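You operate a simulated robot arm through the tools that you are given. There is no shell and no other tool. Be economical: measure what you need, move in short steps, check, and stop when the job is done.

Carry out the task below with a simulated two-armed robot. There is one attempt and no reset: what you move stays moved.

JOB
Cap the green jar, shut the wooden box, lock the frame and put the pale block back.
Fine: bar slid tight before the lever; the block beside the dark one.
Where things are to end (x, y in the base frame): pale block within 0.05 m of [0.43, -0.16].

The check looks at the end state, three seconds after you hand in, the way a careful person would. Anything else that was tipped, shoved, dropped, spilled or broken makes it a failure. Lids that push on must go on centred and level and be pressed home; caps that screw on are set level and turned clockwise until they are tight.

ROBOT AND FRAMES
Two 7-joint arms with two-finger parallel grippers on one trunk, on a base that drives. Base frame: it is fixed to the floor where the robot stands at the start and does not move with it; the origin is under the middle of the robot, x ahead of it, y to its left, z up. Lengths are in m, angles in degrees, forces in N, time in s.
The left shoulder is at the start at [0.07, 0.134, 1.176], the right one opposite. With the tool pointing down near the work surface each hand reaches from about 0.1 to 0.64 m from the robot's upright axis, wherever it stands, measured 20 degrees to its own side. Places, roughly: beige tile (9x9x2 cm) [0.4, 0.3, 0.8]; box lid [0.7, -0.1, 0.8]; grey tile (9x9x2 cm) [0.3, 0.3, 0.8]; pale block (6x6x4 cm) [0.6, 0, 0.8]; short black lever [0.4, 0.1, 0.9]; sliding bar [0.4, 0.2, 0.8]. Payload 1.57 kg a hand.
Tool frame (each hand has its own): the origin (TCP) lies between the finger pads and is the grasp point; the fingertips stand 0.03 m ahead of it; z points along the fingers, y is the line along which they close. Largest opening 0.08 m; finger width 0.017, thickness 0.012; the body of the gripper, 0.04 by 0.082 m, starts 0.08 m behind the TCP.
Orientation is that of the tool frame in the base frame, as a unit quaternion [x, y, z, w]. With the fingers straight down and closing along the base's y, the tool's x points along the base's -x, its y along +y and its z along -z.

CONTROLS
- The arms move only by the tool play_rows. It takes "left_series", "right_series" or both (then of equal length, played together; a hand with none holds still); each is a list of rows, each a list of 6 numbers: the shift along the base's x, y, z in m, then the turn, a rotation vector about the base's x, y, z in degrees. In form: [[x, y, z, ax, ay, az], ...]. A call has 1 to 8 rows; each row shifts and turns the commanded pose from where the row before left it. "left_claw" and "right_claw" are, for a hand that has rows, the opening in per cent of the stroke, from 0 (shut) to 100 (fully open), set as the call begins (left out, the last holds). Rows are played at 5 a second. More than 0.05 m and 8.6 degrees between two rows, or a gripper value outside its range, and nothing of the call is played. A pose out of reach is approached as far as the arm can. The call stops where the force on the tool passes 40 N (or 10 N more than at its start, if that is more) or the arm is blocked; 0.2 s more then pass. The fingers move at their own pace (about 0.153 m/s each) and stop on an object; they squeeze with about 22 N. The grip force told is the motor's: it shows also when the fingers shut on nothing. Time passes only in rows, and 0.2 s behind the last, so rows that do not move let the fingers close. It gives the time, the measured TCP pose, the force on the tool (base axes), the opening and the grip force at its end, in the units of the frame above (readings bear some noise), with the torque about the TCP (base axes, N m) and any sound that the robot's microphone picked up.
- Cameras (640 x 400 px; columns grow to the right, rows downward): "scene" is now at [0.1286, -0.0129, 1.3818]; the picture's right is [-0.16, -0.99, 0.00], its down [-0.76, 0.13, -0.64] and it looks along [0.63, -0.10, -0.77] (base axes); focal length 214 px, centre (320, 200). "left" rides on the left gripper at [0.072, 0.007, -0.122] in its tool frame; the picture's right is [-0.09, 1.00, 0.00], its down [-0.84, -0.08, -0.54] and it looks along [-0.54, -0.05, 0.84] (tool axes); focal length 238 px, centre (320, 200). "right" rides on the right gripper at [0.072, -0.007, -0.122] in its tool frame; the picture's right is [0.09, 1.00, 0.00], its down [-0.84, 0.08, -0.54] and it looks along [-0.54, 0.05, 0.84] (tool axes); focal length 238 px, centre (320, 200). There is no depth. A picture from a camera that has moved, and an enlarged one, comes with that camera's place and axes in the base frame and with its lens.
- camera(camera): a new picture of that camera. It takes no simulated time.
- lift_body(by): slides the trunk up (or, below 0, down) by that many m; the arms and the scene camera ride with it, the base frame stays. It gives what a move gives, with no picture.
- base_move(legs): drives the robot by 1 to 6 legs, each [ahead, left, turn to the left] in m, m and degrees, along the robot's own axes; the way and the turn of a leg run together, so that a leg with both is an arc; at most 1.5 m and 180 degrees a leg. The arms and the cameras ride along, it lands a little off, and it stops where it bumps. It gives what a move gives.
- aim_head(pan, tilt): turns the head with the scene camera to pan (to the left, within 86 degrees either way) and tilt (down, from -29 to 69), counted from straight ahead of the robot. It gives what a move gives.
- close_up(camera, box): a new picture of the part [left, top, right, bottom] of that camera's present view, enlarged. It takes no simulated time.
- close_job(): hands the job in; it is judged then, once.

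Work in short steps. Places have to be worked out from the pictures, the camera data and where the tool is seen: move nearer, look again, correct. Check each grasp and each placing, and mend what went wrong. You have 120 turns and 88 pictures in all, those below and enlarged ones among them. Open the grippers and draw the arms clear of the work before you hand the job in, unless the task says otherwise; then end with one line.

The tools are called after "Call:" as name(argument=value, ...) on one line, values as JSON. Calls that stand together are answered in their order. play_rows: Moves the arms, as the interface text tells. Its arguments: {"type":"object","properties":{"left_series":{"type":"array","items":{"type":"array","items":{"type":"number"}}},"left_claw":{"type":"number"},"right_series":{"type":"array","items":{"type":"array","items":{"type":"number"}}},"right_claw":{"type":"number"}},"required":[]} The other tools are called the same way: lift_body (by) slides the trunk up or down; base_move (legs) drives the base; aim_head (pan, tilt) turns the head that bears the scene camera; camera (camera) takes a picture; close_up (camera, box) takes an enlarged picture of a part of a camera's view; close_job () hands the job in.

At the start:

```text
time: 0.0
left_tcp_pos: [0.4956, 0.144, 1.1849]
left_tcp_rot: [0.0, 1.0, -0.001, 0.0]
left_contact_force: [0.7, 1.1, -0.6]
left_moment: [0.0, 0.01, 0.0]
left_opening: 0.0801
left_gripper_force: 0.2
right_tcp_pos: [0.4021, -0.188, 1.1552]
right_tcp_rot: [0.001, 1.0, 0.0, 0.0]
right_contact_force: [-0.5, 0.2, -0.4]
right_moment: [0.01, -0.04, 0.0]
right_opening: 0.08
right_gripper_force: 0.1
trunk travel left (down, up): [-0.75, 0.19]
robot x, y, heading: [0.0025, 0.0024, -0.1]
head pan, tilt: [-9.4, 50.1]
```

scene: 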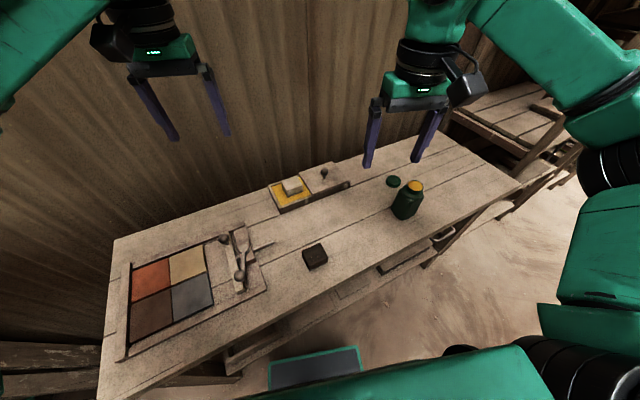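
right: 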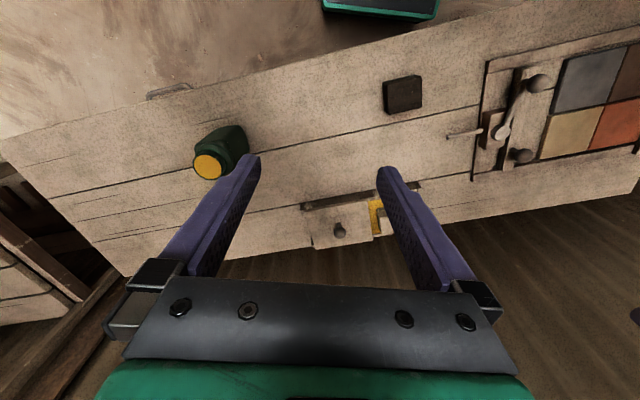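
left: 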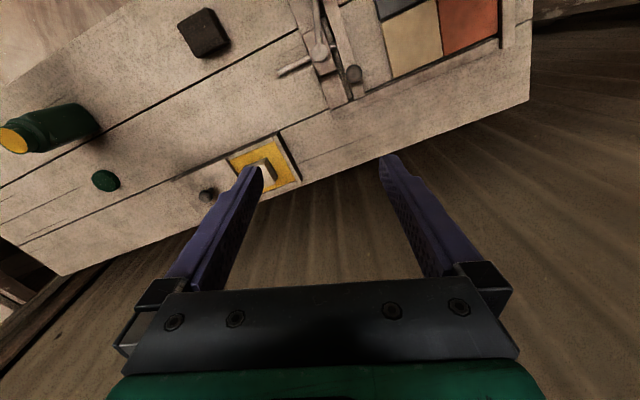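

The scene shows jar, cap, box with the pale block in or on it, frame with tiles and lever, dark block. I'll enlarge the key parts first.

Call:
close_up(camera="scene", box=[240, 140, 440, 265])

Call:
close_up(camera="scene", box=[110, 210, 290, 370])

Call:
close_up(camera="right", box=[430, 40, 640, 200])

```text
3.20 times, centred on (340, 202) of scene
camera zoom: at [0.1286, -0.0129, 1.3818], right [-0.16, -0.99, 0.0], down [-0.76, 0.13, -0.64], along [0.63, -0.1, -0.77], focal length 686 px, centre (256, 192)
```

zoom: 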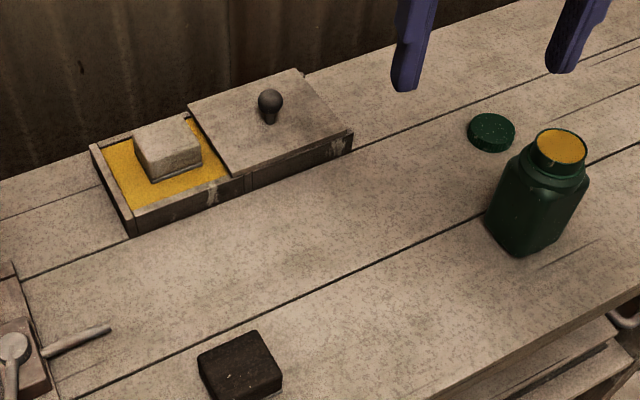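

```text
2.50 times, centred on (200, 290) of scene
camera zoom: at [0.1286, -0.0129, 1.3818], right [-0.16, -0.99, 0.0], down [-0.76, 0.13, -0.64], along [0.63, -0.1, -0.77], focal length 536 px, centre (620, -25)
```

zoom: 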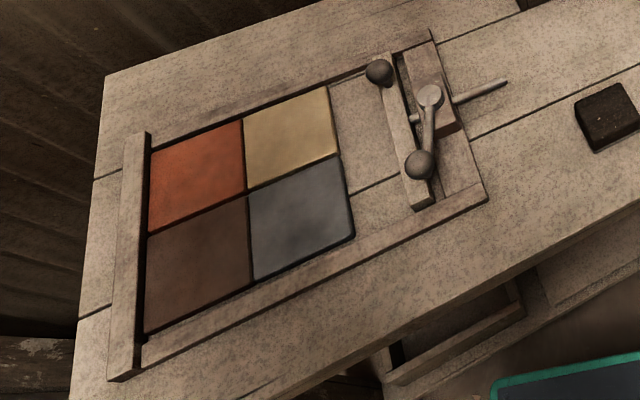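

```text
2.50 times, centred on (535, 120) of right
camera zoom: at [0.3302, -0.1946, 1.2772], right [-0.09, 1.0, 0.0], down [0.84, 0.08, 0.54], along [0.54, 0.05, -0.84], focal length 596 px, centre (-218, 400)
```

zoom: 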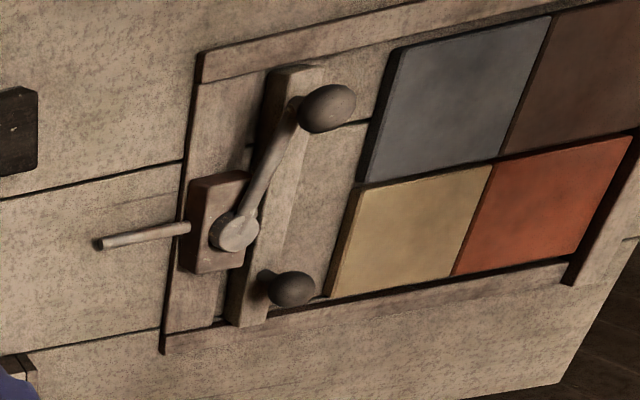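

The table top is about z 0.78 and turned about 17°. The dark block is near (0.39, -0.04). I'll zoom in more on the mechanisms.

Call:
close_up(camera="scene", box=[370, 160, 440, 225])

Call:
close_up(camera="scene", box=[260, 155, 360, 218])

Call:
close_up(camera="scene", box=[210, 215, 300, 300])

Call:
close_up(camera="left", box=[180, 120, 310, 215])

```text
6.15 times, centred on (405, 192) of scene
camera zoom: at [0.1286, -0.0129, 1.3818], right [-0.16, -0.99, 0.0], down [-0.76, 0.13, -0.64], along [0.63, -0.1, -0.77], focal length 1320 px, centre (-203, 246)
```

zoom: 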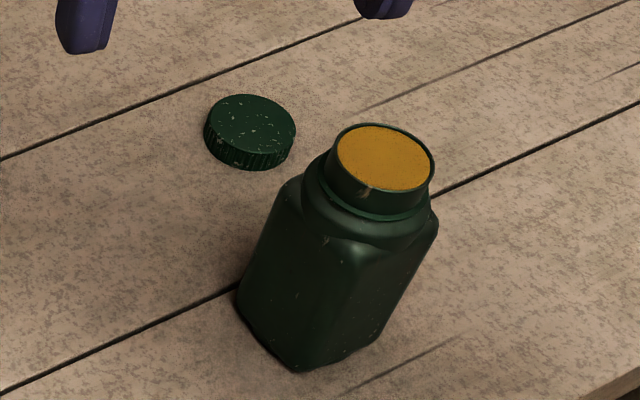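

```text
6.35 times, centred on (310, 186) of scene
camera zoom: at [0.1286, -0.0129, 1.3818], right [-0.16, -0.99, 0.0], down [-0.76, 0.13, -0.64], along [0.63, -0.1, -0.77], focal length 1362 px, centre (384, 286)
```

zoom: 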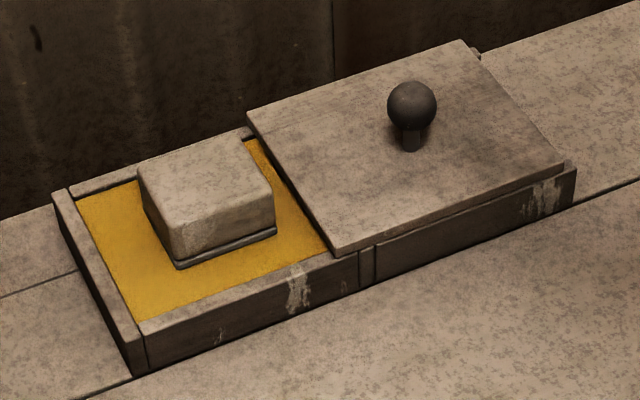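

```text
4.71 times, centred on (255, 258) of scene
camera zoom: at [0.1286, -0.0129, 1.3818], right [-0.16, -0.99, 0.0], down [-0.76, 0.13, -0.64], along [0.63, -0.1, -0.77], focal length 1009 px, centre (626, -71)
```

zoom: 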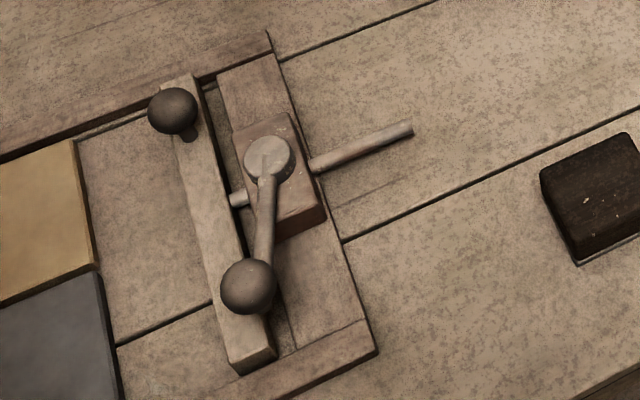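

```text
4.21 times, centred on (245, 168) of left
camera zoom: at [0.4242, 0.1495, 1.3067], right [0.09, 1.0, 0.0], down [0.84, -0.08, 0.54], along [0.54, -0.05, -0.84], focal length 1004 px, centre (636, 337)
```

zoom: 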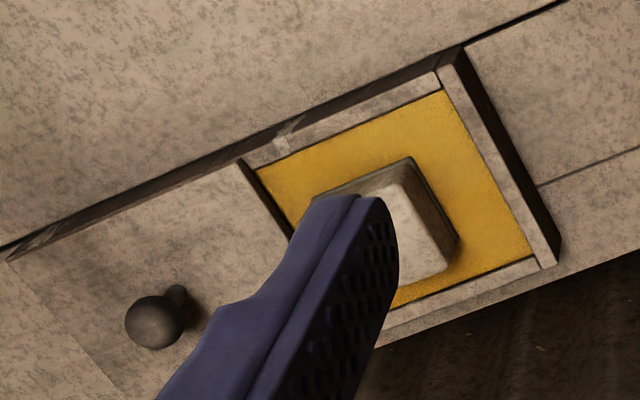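

Layout is clear: the bar has its knob at the far end, the lever is to its right, and the box lid slides left. Starting with the frame, I bring the left hand above the bar knob, yawed 17° to match the table.

Call:
play_rows(left_series=[[-0.006, 0.014, -0.045, 0, 0, 4.25], [-0.006, 0.014, -0.045, 0, 0, 4.25], [-0.006, 0.014, -0.045, 0, 0, 4.25], [-0.006, 0.014, -0.045, 0, 0, 4.25]])

Call:
camera(camera="left")

Call:
close_up(camera="scene", box=[180, 180, 300, 300])

```text
time: 1.0
left_tcp_pos: [0.471, 0.2003, 1.0025]
left_tcp_rot: [-0.15, 0.989, -0.001, 0.001]
left_contact_force: [0.7, 1.0, 0.0]
left_moment: [-0.01, -0.02, 0.0]
left_opening: 0.0799
left_gripper_force: 0.2
right_tcp_pos: [0.4026, -0.1861, 1.1554]
right_tcp_rot: [0.0, 1.0, -0.001, 0.001]
right_contact_force: [-0.1, -0.8, 0.1]
right_moment: [-0.03, -0.01, 0.0]
right_opening: 0.0801
right_gripper_force: 0.1
trunk travel left (down, up): [-0.75, 0.19]
robot x, y, heading: [-0.0011, 0.0014, -0.3]
head pan, tilt: [-9.4, 50.1]
```

```text
77 pictures are left
camera left: at [0.4013, 0.1849, 1.1243], right [-0.21, 0.98, 0.0], down [0.82, 0.17, 0.54], along [0.53, 0.11, -0.84], focal length 238 px, centre (320, 200)
```

left: 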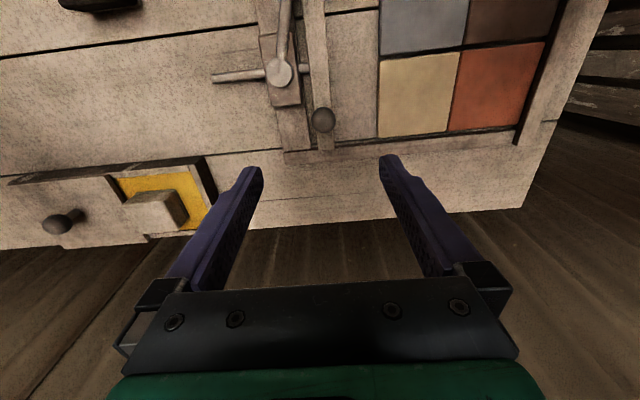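

```text
3.33 times, centred on (240, 240) of scene
camera zoom: at [0.1287, -0.0113, 1.3819], right [-0.16, -0.99, 0.0], down [-0.76, 0.12, -0.64], along [0.63, -0.11, -0.77], focal length 715 px, centre (587, 67)
```

zoom: 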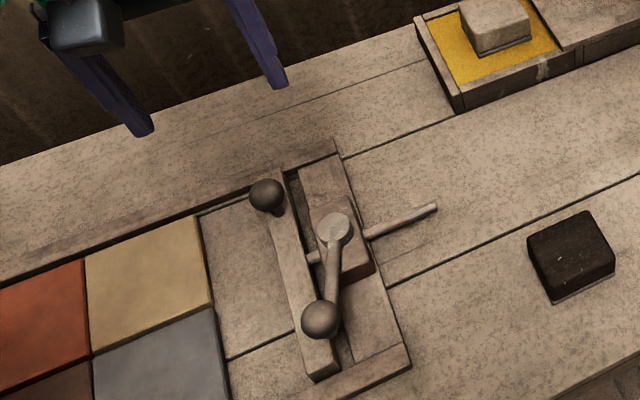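

The bar knob triangulates to (0.4645, 0.201, 0.864). I lower around it with the fingers closing along the slide direction.

Call:
play_rows(left_series=[[-0.0065, 0.001, -0.035, 0, 0, 0], [0, 0, -0.035, 0, 0, 0], [0, 0, -0.035, 0, 0, 0], [0, 0, -0.035, 0, 0, 0]])

Call:
camera(camera="left")

```text
time: 2.0
left_tcp_pos: [0.4642, 0.2008, 0.8609]
left_tcp_rot: [-0.148, 0.989, -0.002, 0.0]
left_contact_force: [0.5, -0.9, 0.1]
left_moment: [0.01, -0.02, 0.0]
left_opening: 0.0798
left_gripper_force: 0.0
right_tcp_pos: [0.4028, -0.187, 1.1557]
right_tcp_rot: [-0.001, 1.0, -0.001, 0.0]
right_contact_force: [0.1, 0.8, 0.4]
right_moment: [-0.01, -0.03, 0.02]
right_opening: 0.0799
right_gripper_force: 0.1
trunk travel left (down, up): [-0.75, 0.19]
robot x, y, heading: [0.0025, 0.0002, 0.1]
head pan, tilt: [-9.4, 50.1]
```

```text
75 pictures are left
camera left: at [0.3941, 0.1851, 0.9838], right [-0.21, 0.98, 0.0], down [0.82, 0.17, 0.54], along [0.53, 0.11, -0.84], focal length 238 px, centre (320, 200)
```

left: 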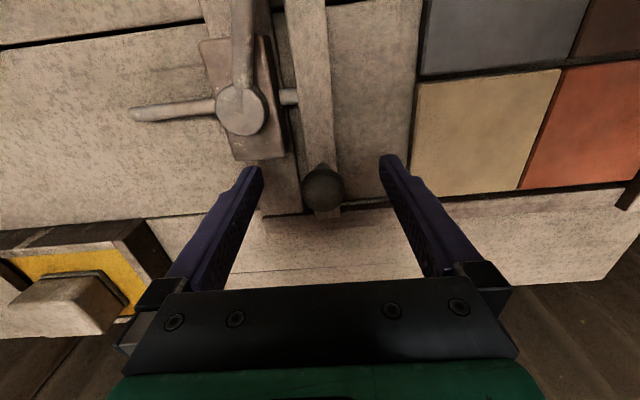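

The knob sits right at the grasp point. Closing the fingers.

Call:
play_rows(left_series=[[0, 0, 0, 0, 0, 0], [0, 0, 0, 0, 0, 0], [0, 0, 0, 0, 0, 0]], left_claw=0)

```text
time: 2.8
left_tcp_pos: [0.4638, 0.2, 0.8622]
left_tcp_rot: [-0.148, 0.989, 0.0, 0.0]
left_contact_force: [0.4, -0.6, -4.2]
left_moment: [0.17, -0.5, -0.01]
left_opening: 0.0268
left_gripper_force: 37.7
right_tcp_pos: [0.4018, -0.1872, 1.1547]
right_tcp_rot: [0.0, 1.0, 0.0, 0.0]
right_contact_force: [0.0, 0.3, 1.0]
right_moment: [0.04, -0.01, 0.01]
right_opening: 0.08
right_gripper_force: 0.0
trunk travel left (down, up): [-0.75, 0.19]
robot x, y, heading: [0.0005, -0.0017, 0.1]
head pan, tilt: [-9.4, 50.1]
```

Gripped (27 mm). Sliding the bar left along the table direction in small steps.

Call:
play_rows(left_series=[[-0.0023, 0.0077, 0, 0, 0, 0], [-0.0023, 0.0077, 0, 0, 0, 0], [-0.0023, 0.0077, 0, 0, 0, 0], [-0.0023, 0.0077, 0, 0, 0, 0], [-0.0023, 0.0077, 0, 0, 0, 0]])

Call:
camera(camera="left")

```text
time: 4.0
left_tcp_pos: [0.4504, 0.2406, 0.8625]
left_tcp_rot: [-0.147, 0.989, -0.001, -0.005]
left_contact_force: [-13.0, -4.6, -24.9]
left_moment: [-0.1, 0.22, 0.01]
left_opening: 0.027
left_gripper_force: 37.7
right_tcp_pos: [0.402, -0.1863, 1.1546]
right_tcp_rot: [0.0, 1.0, 0.0, 0.0]
right_contact_force: [0.2, 0.5, 0.1]
right_moment: [-0.02, 0.02, 0.0]
right_opening: 0.0803
right_gripper_force: 0.1
trunk travel left (down, up): [-0.75, 0.19]
robot x, y, heading: [-0.0055, 0.0015, -0.1]
head pan, tilt: [-9.4, 50.1]
```

```text
74 pictures are left
camera left: at [0.382, 0.2248, 0.9847], right [-0.2, 0.98, 0.0], down [0.83, 0.17, 0.54], along [0.52, 0.11, -0.84], focal length 238 px, centre (320, 200)
```

left: 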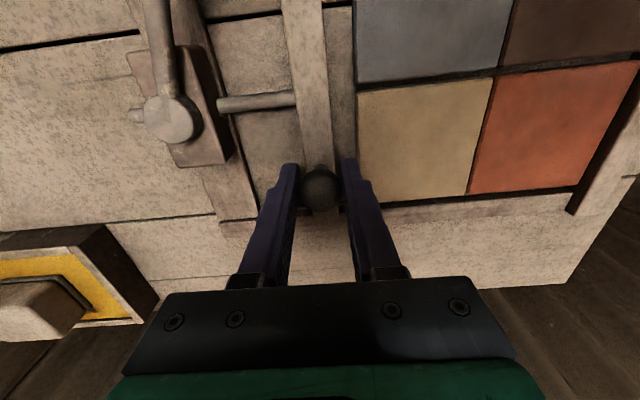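

The bar moves; about 2 cm remain. There's some side and down pull, so I ease the pose slightly and go on.

Call:
play_rows(left_series=[[-0.004, 0.006, -0.002, 0, 0, 0], [-0.002, 0.005, -0.001, 0, 0, 0], [-0.0017, 0.0048, 0, 0, 0, 0]])

Call:
camera(camera="left")

```text
time: 4.8
left_tcp_pos: [0.4477, 0.2543, 0.8615]
left_tcp_rot: [-0.148, 0.989, -0.001, 0.002]
left_contact_force: [-5.3, -2.5, -9.0]
left_moment: [-0.11, 0.27, -0.04]
left_opening: 0.0268
left_gripper_force: 37.6
right_tcp_pos: [0.4019, -0.1869, 1.1552]
right_tcp_rot: [0.0, 1.0, 0.0, 0.001]
right_contact_force: [0.7, -0.2, 0.3]
right_moment: [-0.01, -0.03, 0.01]
right_opening: 0.08
right_gripper_force: 0.0
trunk travel left (down, up): [-0.75, 0.19]
robot x, y, heading: [0.0006, -0.0006, -0.1]
head pan, tilt: [-9.4, 50.1]
```

```text
73 pictures are left
camera left: at [0.376, 0.2398, 0.9841], right [-0.2, 0.98, 0.0], down [0.82, 0.17, 0.54], along [0.53, 0.11, -0.84], focal length 238 px, centre (320, 200)
```

left: 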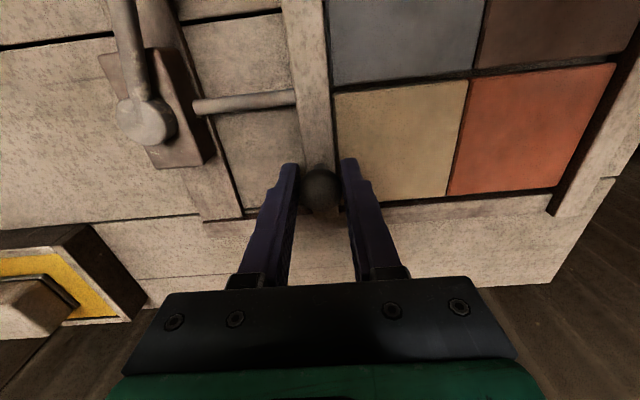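

Nearly touching the tiles. I push on in 3 mm steps until the reaction force rises.

Call:
play_rows(left_series=[[-0.002, 0.003, -0.001, 0, 0, 0], [-0.001, 0.003, 0, 0, 0, 0], [-0.001, 0.003, 0, 0, 0, 0], [-0.001, 0.003, 0, 0, 0, 0]])

Call:
camera(camera="left")

```text
time: 6.0
left_tcp_pos: [0.4453, 0.2558, 0.8626]
left_tcp_rot: [-0.142, 0.99, -0.013, 0.006]
left_contact_force: [11.0, -23.7, -0.7]
left_moment: [0.14, -0.27, 0.14]
left_opening: 0.027
left_gripper_force: 37.6
right_tcp_pos: [0.403, -0.189, 1.1552]
right_tcp_rot: [0.002, 1.0, 0.001, -0.001]
right_contact_force: [-0.4, 1.2, 0.9]
right_moment: [-0.07, -0.05, -0.03]
right_opening: 0.0801
right_gripper_force: 0.0
trunk travel left (down, up): [-0.75, 0.19]
robot x, y, heading: [0.0005, 0.0022, -0.3]
head pan, tilt: [-9.4, 50.1]
stopped in row 4 (left hand): the force on the tool passed its limit (the readings are from after the stop); the commanded pose is now the measured one
```

```text
72 pictures are left
camera left: at [0.3742, 0.2441, 0.9834], right [-0.19, 0.98, -0.03], down [0.82, 0.17, 0.55], along [0.54, 0.08, -0.83], focal length 238 px, centre (320, 200)
```

left: 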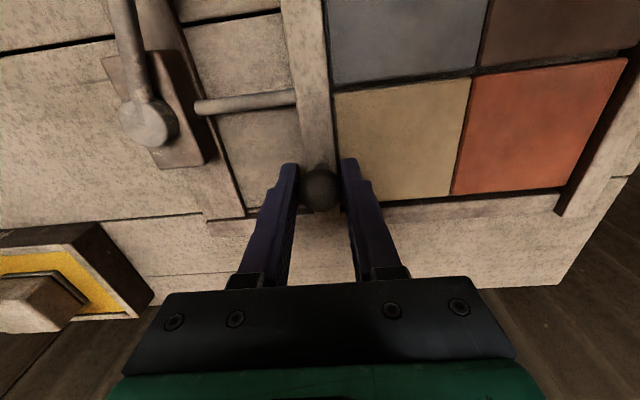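

The bar hit a hard stop with over 40 N, so it is tight on the tiles. Opening and rising straight up.

Call:
play_rows(left_series=[[0, 0, 0, 0, 0, 0], [0, 0, 0, 0, 0, 0], [0, 0, 0.04, 0, 0, 0], [0, 0, 0.04, 0, 0, 0]], left_claw=100)

Call:
close_up(camera="scene", box=[120, 210, 280, 360])

Call:
camera(camera="left")

```text
time: 7.0
left_tcp_pos: [0.4409, 0.2623, 0.9433]
left_tcp_rot: [-0.145, 0.989, -0.006, 0.004]
left_contact_force: [-0.7, -0.5, -0.1]
left_moment: [-0.01, 0.02, 0.0]
left_opening: 0.0799
left_gripper_force: 0.1
right_tcp_pos: [0.4007, -0.1891, 1.1553]
right_tcp_rot: [0.001, 1.0, 0.0, 0.0]
right_contact_force: [-0.8, -0.8, -0.2]
right_moment: [-0.01, 0.02, 0.0]
right_opening: 0.0801
right_gripper_force: 0.0
trunk travel left (down, up): [-0.75, 0.19]
robot x, y, heading: [-0.0038, -0.0034, -0.1]
head pan, tilt: [-9.4, 50.1]
```

```text
2.67 times, centred on (200, 285) of scene
camera zoom: at [0.1284, -0.0138, 1.3818], right [-0.17, -0.99, 0.0], down [-0.76, 0.13, -0.64], along [0.63, -0.11, -0.77], focal length 572 px, centre (640, -27)
```

zoom: 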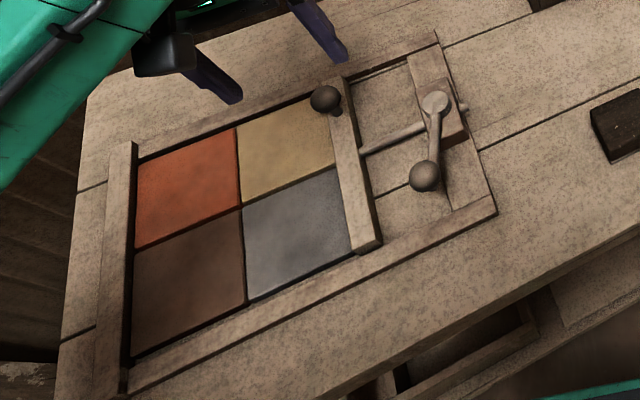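

```text
70 pictures are left
camera left: at [0.3704, 0.2483, 1.0656], right [-0.2, 0.98, -0.01], down [0.82, 0.17, 0.55], along [0.54, 0.1, -0.84], focal length 238 px, centre (320, 200)
```

left: 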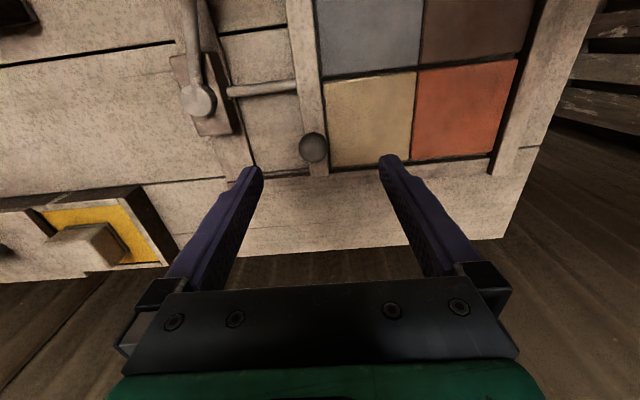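

The bar is snug on the tiles. I move the left hand over the lever ball, estimated at (0.35, 0.148), with yaw back to 0.

Call:
play_rows(left_series=[[-0.022, -0.028, 0.01, 0.4, 0.3, -4.1], [-0.022, -0.028, 0.01, 0.4, 0.3, -4.1], [-0.022, -0.029, 0.01, 0, 0, -4.2], [-0.023, -0.029, 0.007, 0, 0, -4.2]])

Call:
camera(camera="left")

Call:
close_up(camera="scene", box=[200, 210, 290, 300])

```text
time: 8.0
left_tcp_pos: [0.3516, 0.1488, 0.9783]
left_tcp_rot: [0.0, 1.0, 0.002, -0.002]
left_contact_force: [-0.1, 0.9, -0.6]
left_moment: [-0.01, -0.03, 0.0]
left_opening: 0.08
left_gripper_force: 0.0
right_tcp_pos: [0.4007, -0.1907, 1.155]
right_tcp_rot: [0.001, 1.0, 0.002, 0.0]
right_contact_force: [0.0, 0.0, 0.1]
right_moment: [-0.02, -0.01, -0.01]
right_opening: 0.0799
right_gripper_force: 0.1
trunk travel left (down, up): [-0.75, 0.19]
robot x, y, heading: [0.0, 0.0029, -0.2]
head pan, tilt: [-9.4, 50.1]
```

```text
69 pictures are left
camera left: at [0.2811, 0.1535, 1.1013], right [0.09, 1.0, 0.0], down [0.84, -0.08, 0.54], along [0.54, -0.05, -0.84], focal length 238 px, centre (320, 200)
```

left: 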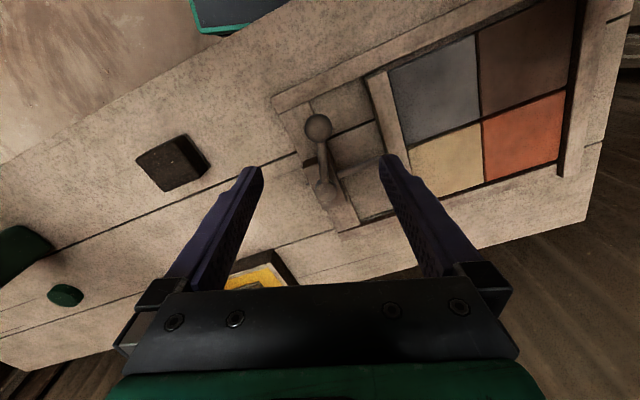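

```text
4.44 times, centred on (245, 255) of scene
camera zoom: at [0.128, -0.0147, 1.3819], right [-0.17, -0.99, 0.0], down [-0.76, 0.13, -0.64], along [0.63, -0.11, -0.77], focal length 953 px, centre (653, -44)
```

zoom: 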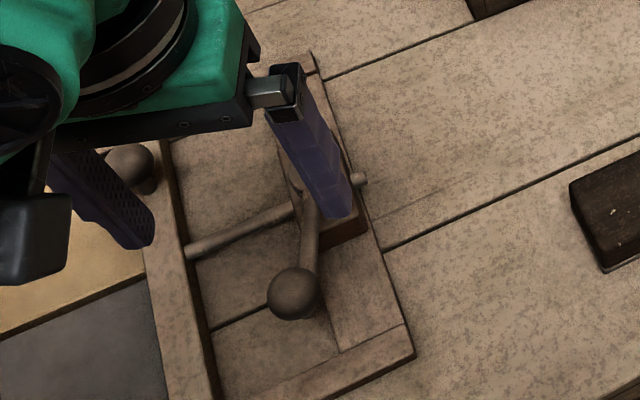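

The lever ball triangulates to about (0.346, 0.146, 0.872). I descend around it with the fingers either side along y.

Call:
play_rows(left_series=[[-0.005, -0.003, -0.037, 0, 0, 0], [0, 0, -0.037, 0, 0, 0], [0, 0, -0.036, 0, 0, 0]])

Call:
camera(camera="left")

```text
time: 8.8
left_tcp_pos: [0.3486, 0.1432, 0.8695]
left_tcp_rot: [0.0, 1.0, 0.001, -0.001]
left_contact_force: [-0.1, 0.1, 0.1]
left_moment: [0.02, 0.0, 0.0]
left_opening: 0.0799
left_gripper_force: 0.0
right_tcp_pos: [0.4022, -0.1893, 1.1564]
right_tcp_rot: [0.001, 1.0, 0.0, -0.001]
right_contact_force: [-0.3, -0.4, 0.0]
right_moment: [0.0, 0.01, 0.0]
right_opening: 0.0799
right_gripper_force: 0.0
trunk travel left (down, up): [-0.75, 0.19]
robot x, y, heading: [0.0021, 0.0032, -0.2]
head pan, tilt: [-9.4, 50.1]
```

```text
67 pictures are left
camera left: at [0.2775, 0.149, 0.9905], right [0.09, 1.0, 0.0], down [0.84, -0.08, 0.54], along [0.54, -0.05, -0.84], focal length 238 px, centre (320, 200)
```

left: 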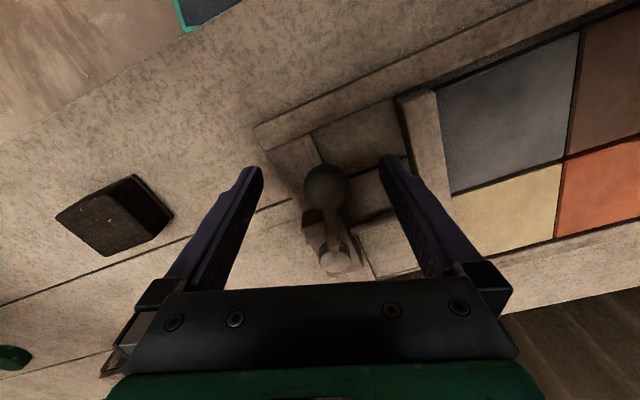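

The ball is centred between the fingers; closing on it.

Call:
play_rows(left_series=[[0, 0.002, 0, 0, 0, 0], [0, 0, 0, 0, 0, 0], [0, 0, 0, 0, 0, 0]], left_claw=0)

```text
time: 9.6
left_tcp_pos: [0.3488, 0.1448, 0.8683]
left_tcp_rot: [0.0, 1.0, 0.002, -0.001]
left_contact_force: [-1.7, -2.5, -7.2]
left_moment: [-0.05, -0.79, -0.23]
left_opening: 0.0268
left_gripper_force: 37.4
right_tcp_pos: [0.4019, -0.1883, 1.1552]
right_tcp_rot: [0.002, 1.0, 0.0, 0.0]
right_contact_force: [0.2, -0.8, -0.6]
right_moment: [0.02, 0.06, 0.02]
right_opening: 0.0801
right_gripper_force: 0.0
trunk travel left (down, up): [-0.75, 0.19]
robot x, y, heading: [0.0017, 0.0002, -0.4]
head pan, tilt: [-9.4, 50.1]
```

Gripped. First test: swing the lever clockwise (ball toward +y) by about 8°, to feel resistance.

Call:
play_rows(left_series=[[0.0002, 0.0058, 0, 0, 0, -4], [0.0006, 0.0058, 0, 0, 0, -4]])

```text
time: 10.2
left_tcp_pos: [0.3486, 0.148, 0.869]
left_tcp_rot: [0.072, 0.997, -0.001, -0.003]
left_contact_force: [-0.6, -32.2, -16.9]
left_moment: [0.26, -0.14, 0.14]
left_opening: 0.0269
left_gripper_force: 37.9
right_tcp_pos: [0.4022, -0.1959, 1.1537]
right_tcp_rot: [0.002, 1.0, 0.004, 0.0]
right_contact_force: [-0.4, -0.2, 0.2]
right_moment: [0.0, -0.01, -0.03]
right_opening: 0.08
right_gripper_force: 0.1
trunk travel left (down, up): [-0.75, 0.19]
robot x, y, heading: [-0.0023, 0.0005, -0.1]
head pan, tilt: [-9.4, 50.1]
```

A stop is felt that way (32 N). I go back and swing the other way, ball toward -y.

Call:
play_rows(left_series=[[-0.0006, -0.0058, 0, 0, 0, 4], [-0.0002, -0.0058, 0, 0, 0, 4], [0.0002, -0.0058, 0, 0, 0, 4], [0.0006, -0.0058, 0, 0, 0, 4]])

```text
time: 11.2
left_tcp_pos: [0.3495, 0.1379, 0.8701]
left_tcp_rot: [-0.073, 0.997, 0.002, 0.002]
left_contact_force: [-0.2, 4.5, 2.4]
left_moment: [0.14, 0.21, 0.32]
left_opening: 0.0269
left_gripper_force: 38.0
right_tcp_pos: [0.4014, -0.1866, 1.1558]
right_tcp_rot: [0.001, 1.0, -0.001, 0.0]
right_contact_force: [-0.5, 0.2, -1.0]
right_moment: [0.0, 0.01, -0.01]
right_opening: 0.0796
right_gripper_force: 0.0
trunk travel left (down, up): [-0.75, 0.19]
robot x, y, heading: [0.0048, -0.0008, -0.0]
head pan, tilt: [-9.4, 50.1]
```

It swings freely this way. I follow the arc about the pivot (0.432, 0.148), 30° more.

Call:
play_rows(left_series=[[0.002, -0.0085, 0, 0, 0, 6], [0.0029, -0.0082, 0, 0, 0, 6], [0.0037, -0.0079, 0, 0, 0, 6], [0.0045, -0.0075, 0, 0, 0, 6], [0.0053, -0.0069, 0, 0, 0, 6]])

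Call:
close_up(camera="scene", box=[180, 200, 320, 320])

```text
time: 12.4
left_tcp_pos: [0.3655, 0.0995, 0.8685]
left_tcp_rot: [-0.328, 0.945, 0.001, 0.001]
left_contact_force: [-7.5, 9.3, 9.9]
left_moment: [0.27, -0.59, 0.08]
left_opening: 0.027
left_gripper_force: 37.5
right_tcp_pos: [0.3988, -0.186, 1.1569]
right_tcp_rot: [0.001, 1.0, -0.001, 0.001]
right_contact_force: [-0.6, 0.2, -0.1]
right_moment: [-0.02, -0.02, -0.04]
right_opening: 0.0801
right_gripper_force: 0.0
trunk travel left (down, up): [-0.75, 0.19]
robot x, y, heading: [-0.0008, 0.0011, -0.2]
head pan, tilt: [-9.4, 50.1]
```

```text
3.33 times, centred on (250, 260) of scene
camera zoom: at [0.1247, -0.0096, 1.3822], right [-0.16, -0.99, 0.0], down [-0.75, 0.12, -0.64], along [0.64, -0.11, -0.76], focal length 715 px, centre (553, 0)
```

zoom: 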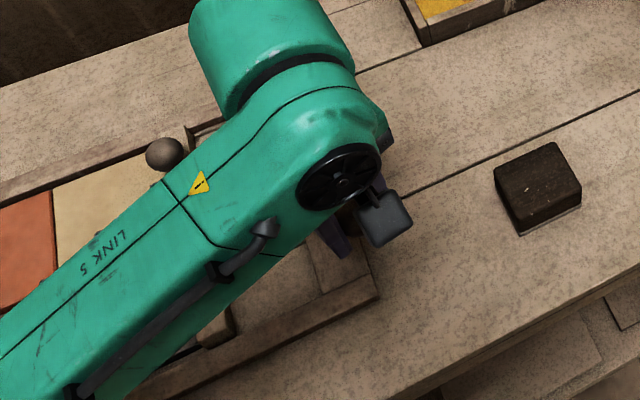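

The resistance is purely tangential (about 12 N). Continuing the arc.

Call:
play_rows(left_series=[[0.006, -0.0063, 0, 0, 0, 6], [0.0066, -0.0057, 0, 0, 0, 6], [0.0072, -0.005, 0, 0, 0, 6], [0.0076, -0.0042, 0, 0, 0, 6], [0.008, -0.0034, 0, 0, 0, 6]])

Call:
camera(camera="left")

```text
time: 12.8
left_tcp_pos: [0.3665, 0.1, 0.8678]
left_tcp_rot: [-0.377, 0.926, 0.012, -0.003]
left_contact_force: [-21.6, 23.7, 16.2]
left_moment: [-0.58, 0.74, -0.11]
left_opening: 0.027
left_gripper_force: 38.0
right_tcp_pos: [0.3972, -0.1831, 1.1576]
right_tcp_rot: [0.0, 1.0, -0.001, 0.003]
right_contact_force: [-0.4, -0.8, -0.2]
right_moment: [0.02, -0.02, -0.03]
right_opening: 0.08
right_gripper_force: 0.1
trunk travel left (down, up): [-0.75, 0.19]
robot x, y, heading: [-0.001, 0.0002, 0.1]
head pan, tilt: [-9.4, 50.1]
stopped in row 2 (left hand): the force on the tool passed its limit (the readings are from after the stop); the commanded pose is now the measured one
```

```text
65 pictures are left
camera left: at [0.3125, 0.0511, 0.9907], right [-0.63, 0.78, 0.02], down [0.66, 0.52, 0.54], along [0.41, 0.36, -0.84], focal length 238 px, centre (320, 200)
```

left: 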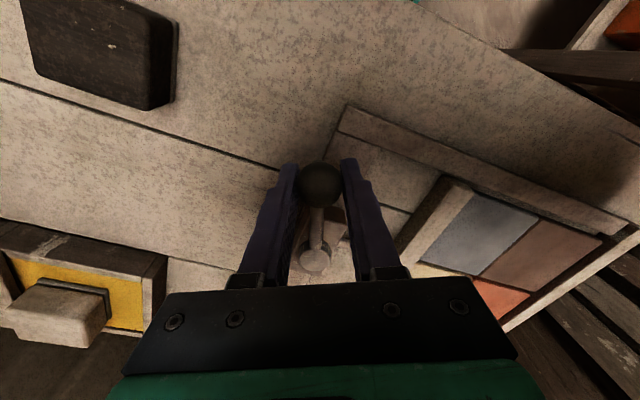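

It stopped near 36° from where it began, with the force tangential: either the lock's end or stiffening. I'll let it settle and advance gently to see whether it still gives.

Call:
play_rows(left_series=[[0, 0, 0, 0, 0, 0], [0.0025, -0.003, 0, 0, 0, 2], [0.0025, -0.003, 0, 0, 0, 2], [0.0025, -0.003, 0, 0, 0, 2]])

```text
time: 13.6
left_tcp_pos: [0.3663, 0.1013, 0.8682]
left_tcp_rot: [-0.403, 0.915, 0.019, -0.004]
left_contact_force: [-24.9, 27.6, 19.6]
left_moment: [-0.44, 0.71, -0.18]
left_opening: 0.0272
left_gripper_force: 38.0
right_tcp_pos: [0.3958, -0.1827, 1.1587]
right_tcp_rot: [-0.001, 1.0, -0.001, 0.003]
right_contact_force: [-0.2, 0.0, -0.6]
right_moment: [0.03, 0.0, -0.02]
right_opening: 0.0802
right_gripper_force: 0.1
trunk travel left (down, up): [-0.75, 0.19]
robot x, y, heading: [-0.0006, 0.0025, 0.1]
head pan, tilt: [-9.4, 50.1]
stopped in row 3 (left hand): the force on the tool passed its limit (the readings are from after the stop); the commanded pose is now the measured one
```

It's a hard stop. I'll release, rise clear, and look at the lever.

Call:
play_rows(left_series=[[0, 0, 0, 0, 0, 0], [0, 0, 0, 0, 0, 0], [0, 0, 0.04, 0, 0, 0], [0, 0, 0.04, 0, 0, 0], [0.0, 0.04, 0.03, 0, 0, -7], [0.0, 0.04, 0.0, 0, 0, -7], [0.0, 0.04, 0.0, 0, 0, -7], [0.0, 0.03, 0.0, 0, 0, -7]], left_claw=100)

Call:
close_up(camera="scene", box=[200, 215, 290, 300])

Call:
camera(camera="left")

```text
time: 15.4
left_tcp_pos: [0.3685, 0.2453, 0.976]
left_tcp_rot: [-0.167, 0.986, 0.017, -0.001]
left_contact_force: [-0.3, -0.5, 0.5]
left_moment: [0.01, -0.02, -0.02]
left_opening: 0.0803
left_gripper_force: 0.1
right_tcp_pos: [0.4007, -0.1852, 1.1558]
right_tcp_rot: [0.0, 1.0, 0.001, 0.001]
right_contact_force: [0.8, 0.2, 0.2]
right_moment: [-0.04, -0.02, 0.03]
right_opening: 0.08
right_gripper_force: 0.1
trunk travel left (down, up): [-0.75, 0.19]
robot x, y, heading: [0.0008, 0.0022, -0.0]
head pan, tilt: [-9.4, 50.1]
```

```text
4.71 times, centred on (245, 258) of scene
camera zoom: at [0.1271, -0.0113, 1.3819], right [-0.16, -0.99, 0.0], down [-0.76, 0.12, -0.64], along [0.63, -0.1, -0.77], focal length 1009 px, centre (673, -71)
```

zoom: 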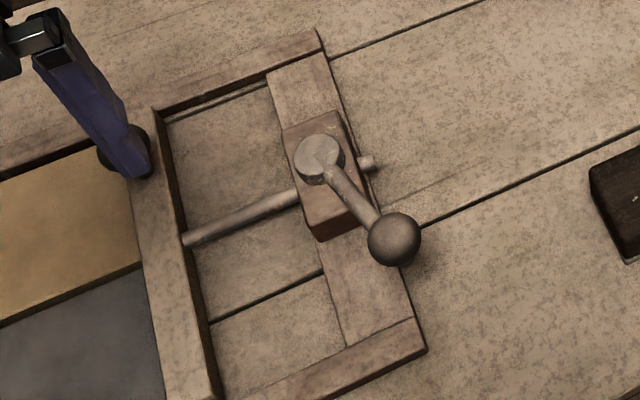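

```text
63 pictures are left
camera left: at [0.3003, 0.2228, 1.098], right [-0.24, 0.97, 0.03], down [0.82, 0.19, 0.54], along [0.52, 0.16, -0.84], focal length 238 px, centre (320, 200)
```

left: 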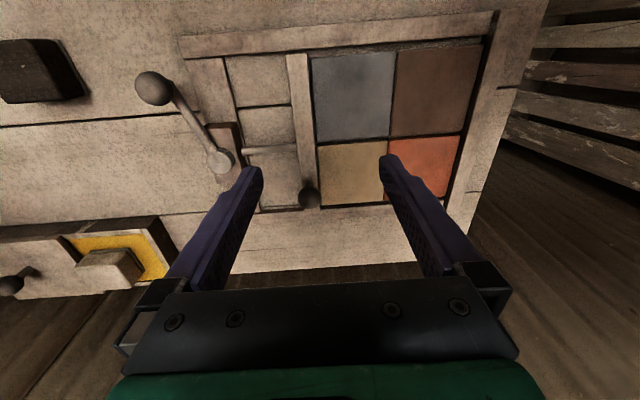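

The lever swung over to a stop on the other side. To learn whether it's locked, I'll grip the bar knob and try to pull the bar back gently.

Call:
play_rows(left_series=[[0.038, 0.005, 0, -1.9, -0.4, -2], [0.039, 0.0055, 0, 0, 0, 0], [0, 0, -0.038, 0, 0, 0], [0, 0, -0.038, 0, 0, 0], [0, 0, -0.037, 0, 0, 0]])

Call:
camera(camera="left")

```text
time: 16.6
left_tcp_pos: [0.4526, 0.2556, 0.8642]
left_tcp_rot: [-0.151, 0.988, 0.0, 0.0]
left_contact_force: [0.2, -0.3, -1.0]
left_moment: [0.0, 0.01, 0.02]
left_opening: 0.0799
left_gripper_force: 0.1
right_tcp_pos: [0.4032, -0.1874, 1.1554]
right_tcp_rot: [0.0, 1.0, 0.0, 0.001]
right_contact_force: [0.1, 0.8, -0.5]
right_moment: [0.01, 0.0, -0.01]
right_opening: 0.0801
right_gripper_force: 0.1
trunk travel left (down, up): [-0.75, 0.19]
robot x, y, heading: [-0.0033, 0.0005, 0.4]
head pan, tilt: [-9.4, 50.1]
```

```text
62 pictures are left
camera left: at [0.3828, 0.2405, 0.9866], right [-0.21, 0.98, 0.0], down [0.82, 0.18, 0.54], along [0.53, 0.11, -0.84], focal length 238 px, centre (320, 200)
```

left: 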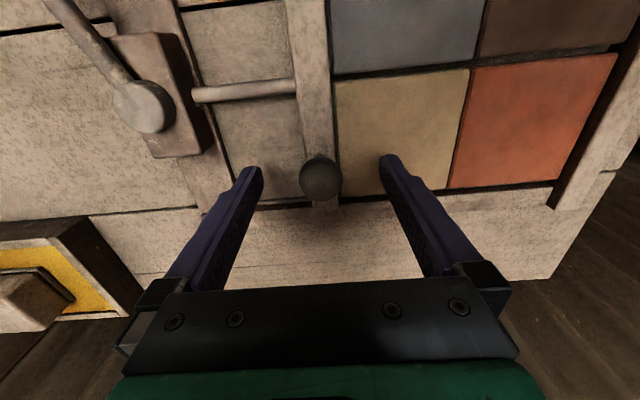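

Centred on the knob. Close, then pull right 8 mm and read the force.

Call:
play_rows(left_series=[[-0.005, 0, 0, 0, 0, 0], [0, 0, 0, 0, 0, 0], [0, 0, 0, 0, 0, 0], [0.0006, -0.002, 0, 0, 0, 0], [0.0006, -0.002, 0, 0, 0, 0], [0.0006, -0.002, 0, 0, 0, 0], [0.0006, -0.002, 0, 0, 0, 0]], left_claw=0)

```text
time: 18.2
left_tcp_pos: [0.4494, 0.2519, 0.8642]
left_tcp_rot: [-0.154, 0.988, 0.0, 0.003]
left_contact_force: [12.9, 22.4, 18.4]
left_moment: [0.14, 0.4, 0.09]
left_opening: 0.027
left_gripper_force: 38.1
right_tcp_pos: [0.4006, -0.1817, 1.1551]
right_tcp_rot: [0.0, 1.0, -0.001, 0.0]
right_contact_force: [0.9, -0.4, 0.2]
right_moment: [0.0, 0.02, 0.03]
right_opening: 0.0798
right_gripper_force: 0.0
trunk travel left (down, up): [-0.75, 0.19]
robot x, y, heading: [-0.002, 0.0001, 0.3]
head pan, tilt: [-9.4, 50.1]
```

Resistance of 22 N, much higher than free sliding. One more 2 mm pull will settle it, with a picture.

Call:
play_rows(left_series=[[0.0006, -0.002, 0, 0, 0, 0], [0, 0, 0, 0, 0, 0]])

Call:
camera(camera="left")

```text
time: 18.8
left_tcp_pos: [0.4505, 0.2481, 0.8636]
left_tcp_rot: [-0.152, 0.988, -0.001, 0.004]
left_contact_force: [14.3, 18.8, 20.1]
left_moment: [0.36, -0.12, 0.11]
left_opening: 0.0269
left_gripper_force: 37.3
right_tcp_pos: [0.402, -0.1844, 1.1547]
right_tcp_rot: [0.0, 1.0, -0.001, 0.0]
right_contact_force: [1.1, -0.6, -0.5]
right_moment: [-0.03, 0.01, -0.02]
right_opening: 0.0803
right_gripper_force: 0.1
trunk travel left (down, up): [-0.75, 0.19]
robot x, y, heading: [-0.002, -0.0036, -0.2]
head pan, tilt: [-9.4, 50.1]
```

```text
61 pictures are left
camera left: at [0.3796, 0.2315, 0.9859], right [-0.21, 0.98, 0.0], down [0.82, 0.18, 0.55], along [0.54, 0.12, -0.84], focal length 238 px, centre (320, 200)
```

left: 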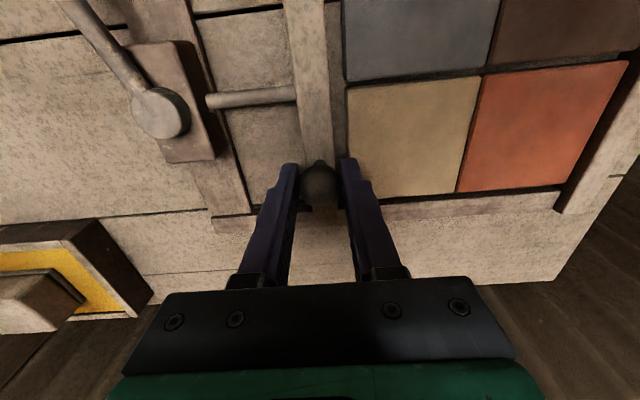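

The bar crept about 5 mm at roughly 15–18 N (free sliding took about 1 N), so the lever does clamp by friction. I push the bar back tight against the tiles first.

Call:
play_rows(left_series=[[-0.0012, 0.004, -0.002, 0, 0, 0], [-0.0012, 0.004, -0.001, 0, 0, 0], [-0.0012, 0.004, 0, 0, 0, 0], [-0.0012, 0.004, 0, 0, 0, 0], [-0.0009, 0.003, 0, 0, 0, 0], [-0.0009, 0.003, 0, 0, 0, 0], [-0.0009, 0.003, 0, 0, 0, 0], [-0.0009, 0.003, 0, 0, 0, 0]])

Call:
camera(camera="left")

```text
time: 19.8
left_tcp_pos: [0.4482, 0.2514, 0.8628]
left_tcp_rot: [-0.146, 0.989, -0.01, 0.008]
left_contact_force: [6.0, -15.2, 6.0]
left_moment: [0.07, 0.13, 0.05]
left_opening: 0.0269
left_gripper_force: 38.5
right_tcp_pos: [0.4005, -0.1894, 1.1555]
right_tcp_rot: [0.001, 1.0, 0.001, 0.0]
right_contact_force: [-0.2, 0.5, 0.8]
right_moment: [-0.05, -0.01, 0.0]
right_opening: 0.0798
right_gripper_force: 0.0
trunk travel left (down, up): [-0.75, 0.19]
robot x, y, heading: [-0.0014, -0.0006, 0.1]
head pan, tilt: [-9.4, 50.1]
stopped in row 5 (left hand): the force on the tool passed its limit (the readings are from after the stop); the commanded pose is now the measured one
```

```text
60 pictures are left
camera left: at [0.3761, 0.2379, 0.9837], right [-0.2, 0.98, -0.02], down [0.81, 0.18, 0.55], along [0.54, 0.09, -0.83], focal length 238 px, centre (320, 200)
```

left: 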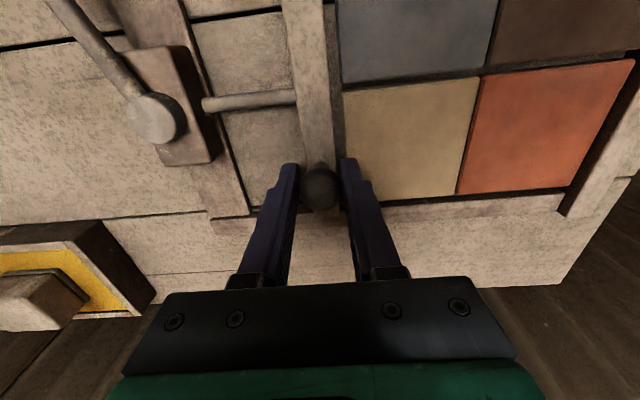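

Now it resists 40 N while still about 3–4 mm short, so the lever truly clamps, but my pull test moved it. I must unlock, retighten, and relock. Release and move to the lever ball.

Call:
play_rows(left_series=[[0, 0, 0, 0, 0, 0], [0, 0, 0, 0, 0, 0], [0, 0, 0.045, 1, 0.5, 0], [0, 0, 0.045, 0, 0, 0], [-0.027, -0.045, 0, 0, 0, 6], [-0.028, -0.045, 0, 0, 0, 6], [-0.027, -0.045, 0, 0, 0, 7], [0, -0.016, -0.03, 0, 0, 0]], left_claw=100)

Call:
camera(camera="left")

```text
refused: row 5 steps farther than a row can; nothing moved
```

```text
59 pictures are left
camera left: at [0.3761, 0.2379, 0.9837], right [-0.2, 0.98, -0.02], down [0.81, 0.18, 0.55], along [0.54, 0.09, -0.83], focal length 238 px, centre (320, 200)
```

left: 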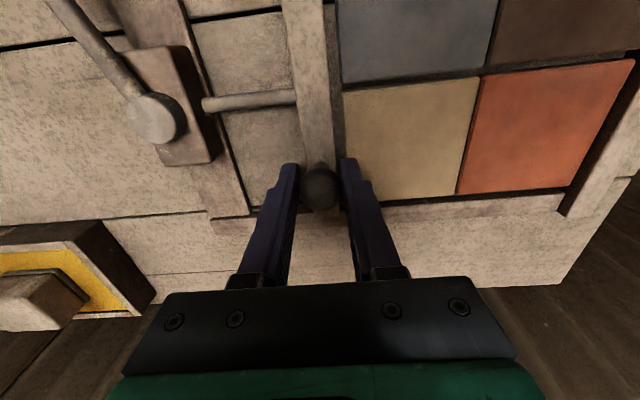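

The step was too large, so I resend with smaller ones.

Call:
play_rows(left_series=[[0, 0, 0, 0, 0, 0], [0, 0, 0, 0, 0, 0], [0, 0, 0.045, 1, 0.5, 0], [0, 0, 0.045, 0, 0, 0], [-0.02, -0.038, 0, 0, 0, 6], [-0.02, -0.038, 0, 0, 0, 6], [-0.02, -0.038, 0, 0, 0, 7], [-0.022, -0.038, 0, 0, 0, 0]], left_claw=100)

Call:
camera(camera="left")

```text
time: 21.6
left_tcp_pos: [0.3636, 0.1014, 0.9522]
left_tcp_rot: [-0.31, 0.951, 0.005, 0.001]
left_contact_force: [-0.5, -0.4, 0.1]
left_moment: [-0.03, 0.0, 0.0]
left_opening: 0.0801
left_gripper_force: 0.0
right_tcp_pos: [0.4013, -0.1891, 1.1556]
right_tcp_rot: [0.0, 1.0, 0.001, -0.001]
right_contact_force: [-0.2, -1.1, 0.1]
right_moment: [0.03, 0.0, -0.02]
right_opening: 0.08
right_gripper_force: 0.1
trunk travel left (down, up): [-0.75, 0.19]
robot x, y, heading: [0.0008, -0.0004, -0.3]
head pan, tilt: [-9.4, 50.1]
```

```text
58 pictures are left
camera left: at [0.3026, 0.062, 1.0736], right [-0.51, 0.86, 0.01], down [0.72, 0.43, 0.55], along [0.47, 0.28, -0.84], focal length 238 px, centre (320, 200)
```

left: 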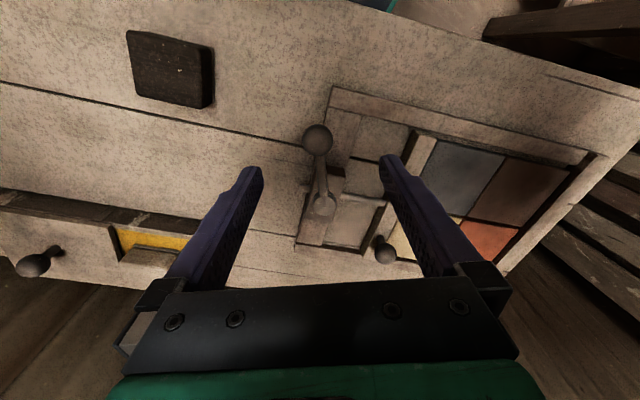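

The ball is at about (0.363, 0.096). Descend and grip.

Call:
play_rows(left_series=[[0, -0.004, -0.042, 0, 0, 0], [0, 0, -0.041, 0, 0, 0], [0, 0, 0, 0, 0, 0]])

Call:
play_rows(left_series=[[0, 0, 0, 0, 0, 0], [0, 0, 0, 0, 0, 0], [0, 0, 0, 0, 0, 0]], left_claw=0)

```text
time: 22.4
left_tcp_pos: [0.3655, 0.0996, 0.8677]
left_tcp_rot: [-0.31, 0.951, 0.003, 0.0]
left_contact_force: [0.7, 0.3, -1.5]
left_moment: [0.02, -0.01, 0.0]
left_opening: 0.08
left_gripper_force: 0.0
right_tcp_pos: [0.402, -0.1875, 1.1547]
right_tcp_rot: [0.001, 1.0, 0.0, 0.0]
right_contact_force: [0.1, -0.1, -0.1]
right_moment: [0.0, 0.0, 0.02]
right_opening: 0.08
right_gripper_force: 0.1
trunk travel left (down, up): [-0.75, 0.19]
robot x, y, heading: [0.0003, -0.0037, -0.2]
head pan, tilt: [-9.4, 50.1]
```

```text
time: 23.2
left_tcp_pos: [0.3646, 0.0993, 0.8691]
left_tcp_rot: [-0.31, 0.951, 0.003, 0.0]
left_contact_force: [-5.4, 4.2, -4.0]
left_moment: [0.27, -0.32, 0.05]
left_opening: 0.0268
left_gripper_force: 37.6
right_tcp_pos: [0.4008, -0.1873, 1.1549]
right_tcp_rot: [0.001, 1.0, 0.0, -0.001]
right_contact_force: [0.2, 0.2, -0.8]
right_moment: [-0.01, 0.02, 0.0]
right_opening: 0.08
right_gripper_force: 0.1
trunk travel left (down, up): [-0.75, 0.19]
robot x, y, heading: [0.0019, -0.0016, -0.1]
head pan, tilt: [-9.4, 50.1]
```

Gripped. Swinging the lever back to its loose position.

Call:
play_rows(left_series=[[-0.0047, 0.0073, 0, 0, 0, -6], [-0.004, 0.0078, 0, 0, 0, -6], [-0.0031, 0.0082, 0, 0, 0, -6], [-0.0023, 0.0084, 0, 0, 0, -6], [-0.0013, 0.0086, 0, 0, 0, -6], [-0.0005, 0.005, 0, 0, 0, -5]])

```text
time: 24.6
left_tcp_pos: [0.3489, 0.1456, 0.8688]
left_tcp_rot: [-0.01, 1.0, 0.003, 0.001]
left_contact_force: [-1.6, 4.0, -12.3]
left_moment: [-0.05, 0.02, 0.31]
left_opening: 0.0267
left_gripper_force: 37.5
right_tcp_pos: [0.4025, -0.1851, 1.1551]
right_tcp_rot: [0.0, 1.0, -0.001, -0.001]
right_contact_force: [0.0, 0.6, -0.6]
right_moment: [-0.02, 0.03, 0.0]
right_opening: 0.0797
right_gripper_force: 0.1
trunk travel left (down, up): [-0.75, 0.19]
robot x, y, heading: [0.0011, -0.0005, -0.3]
head pan, tilt: [-9.4, 50.1]
```

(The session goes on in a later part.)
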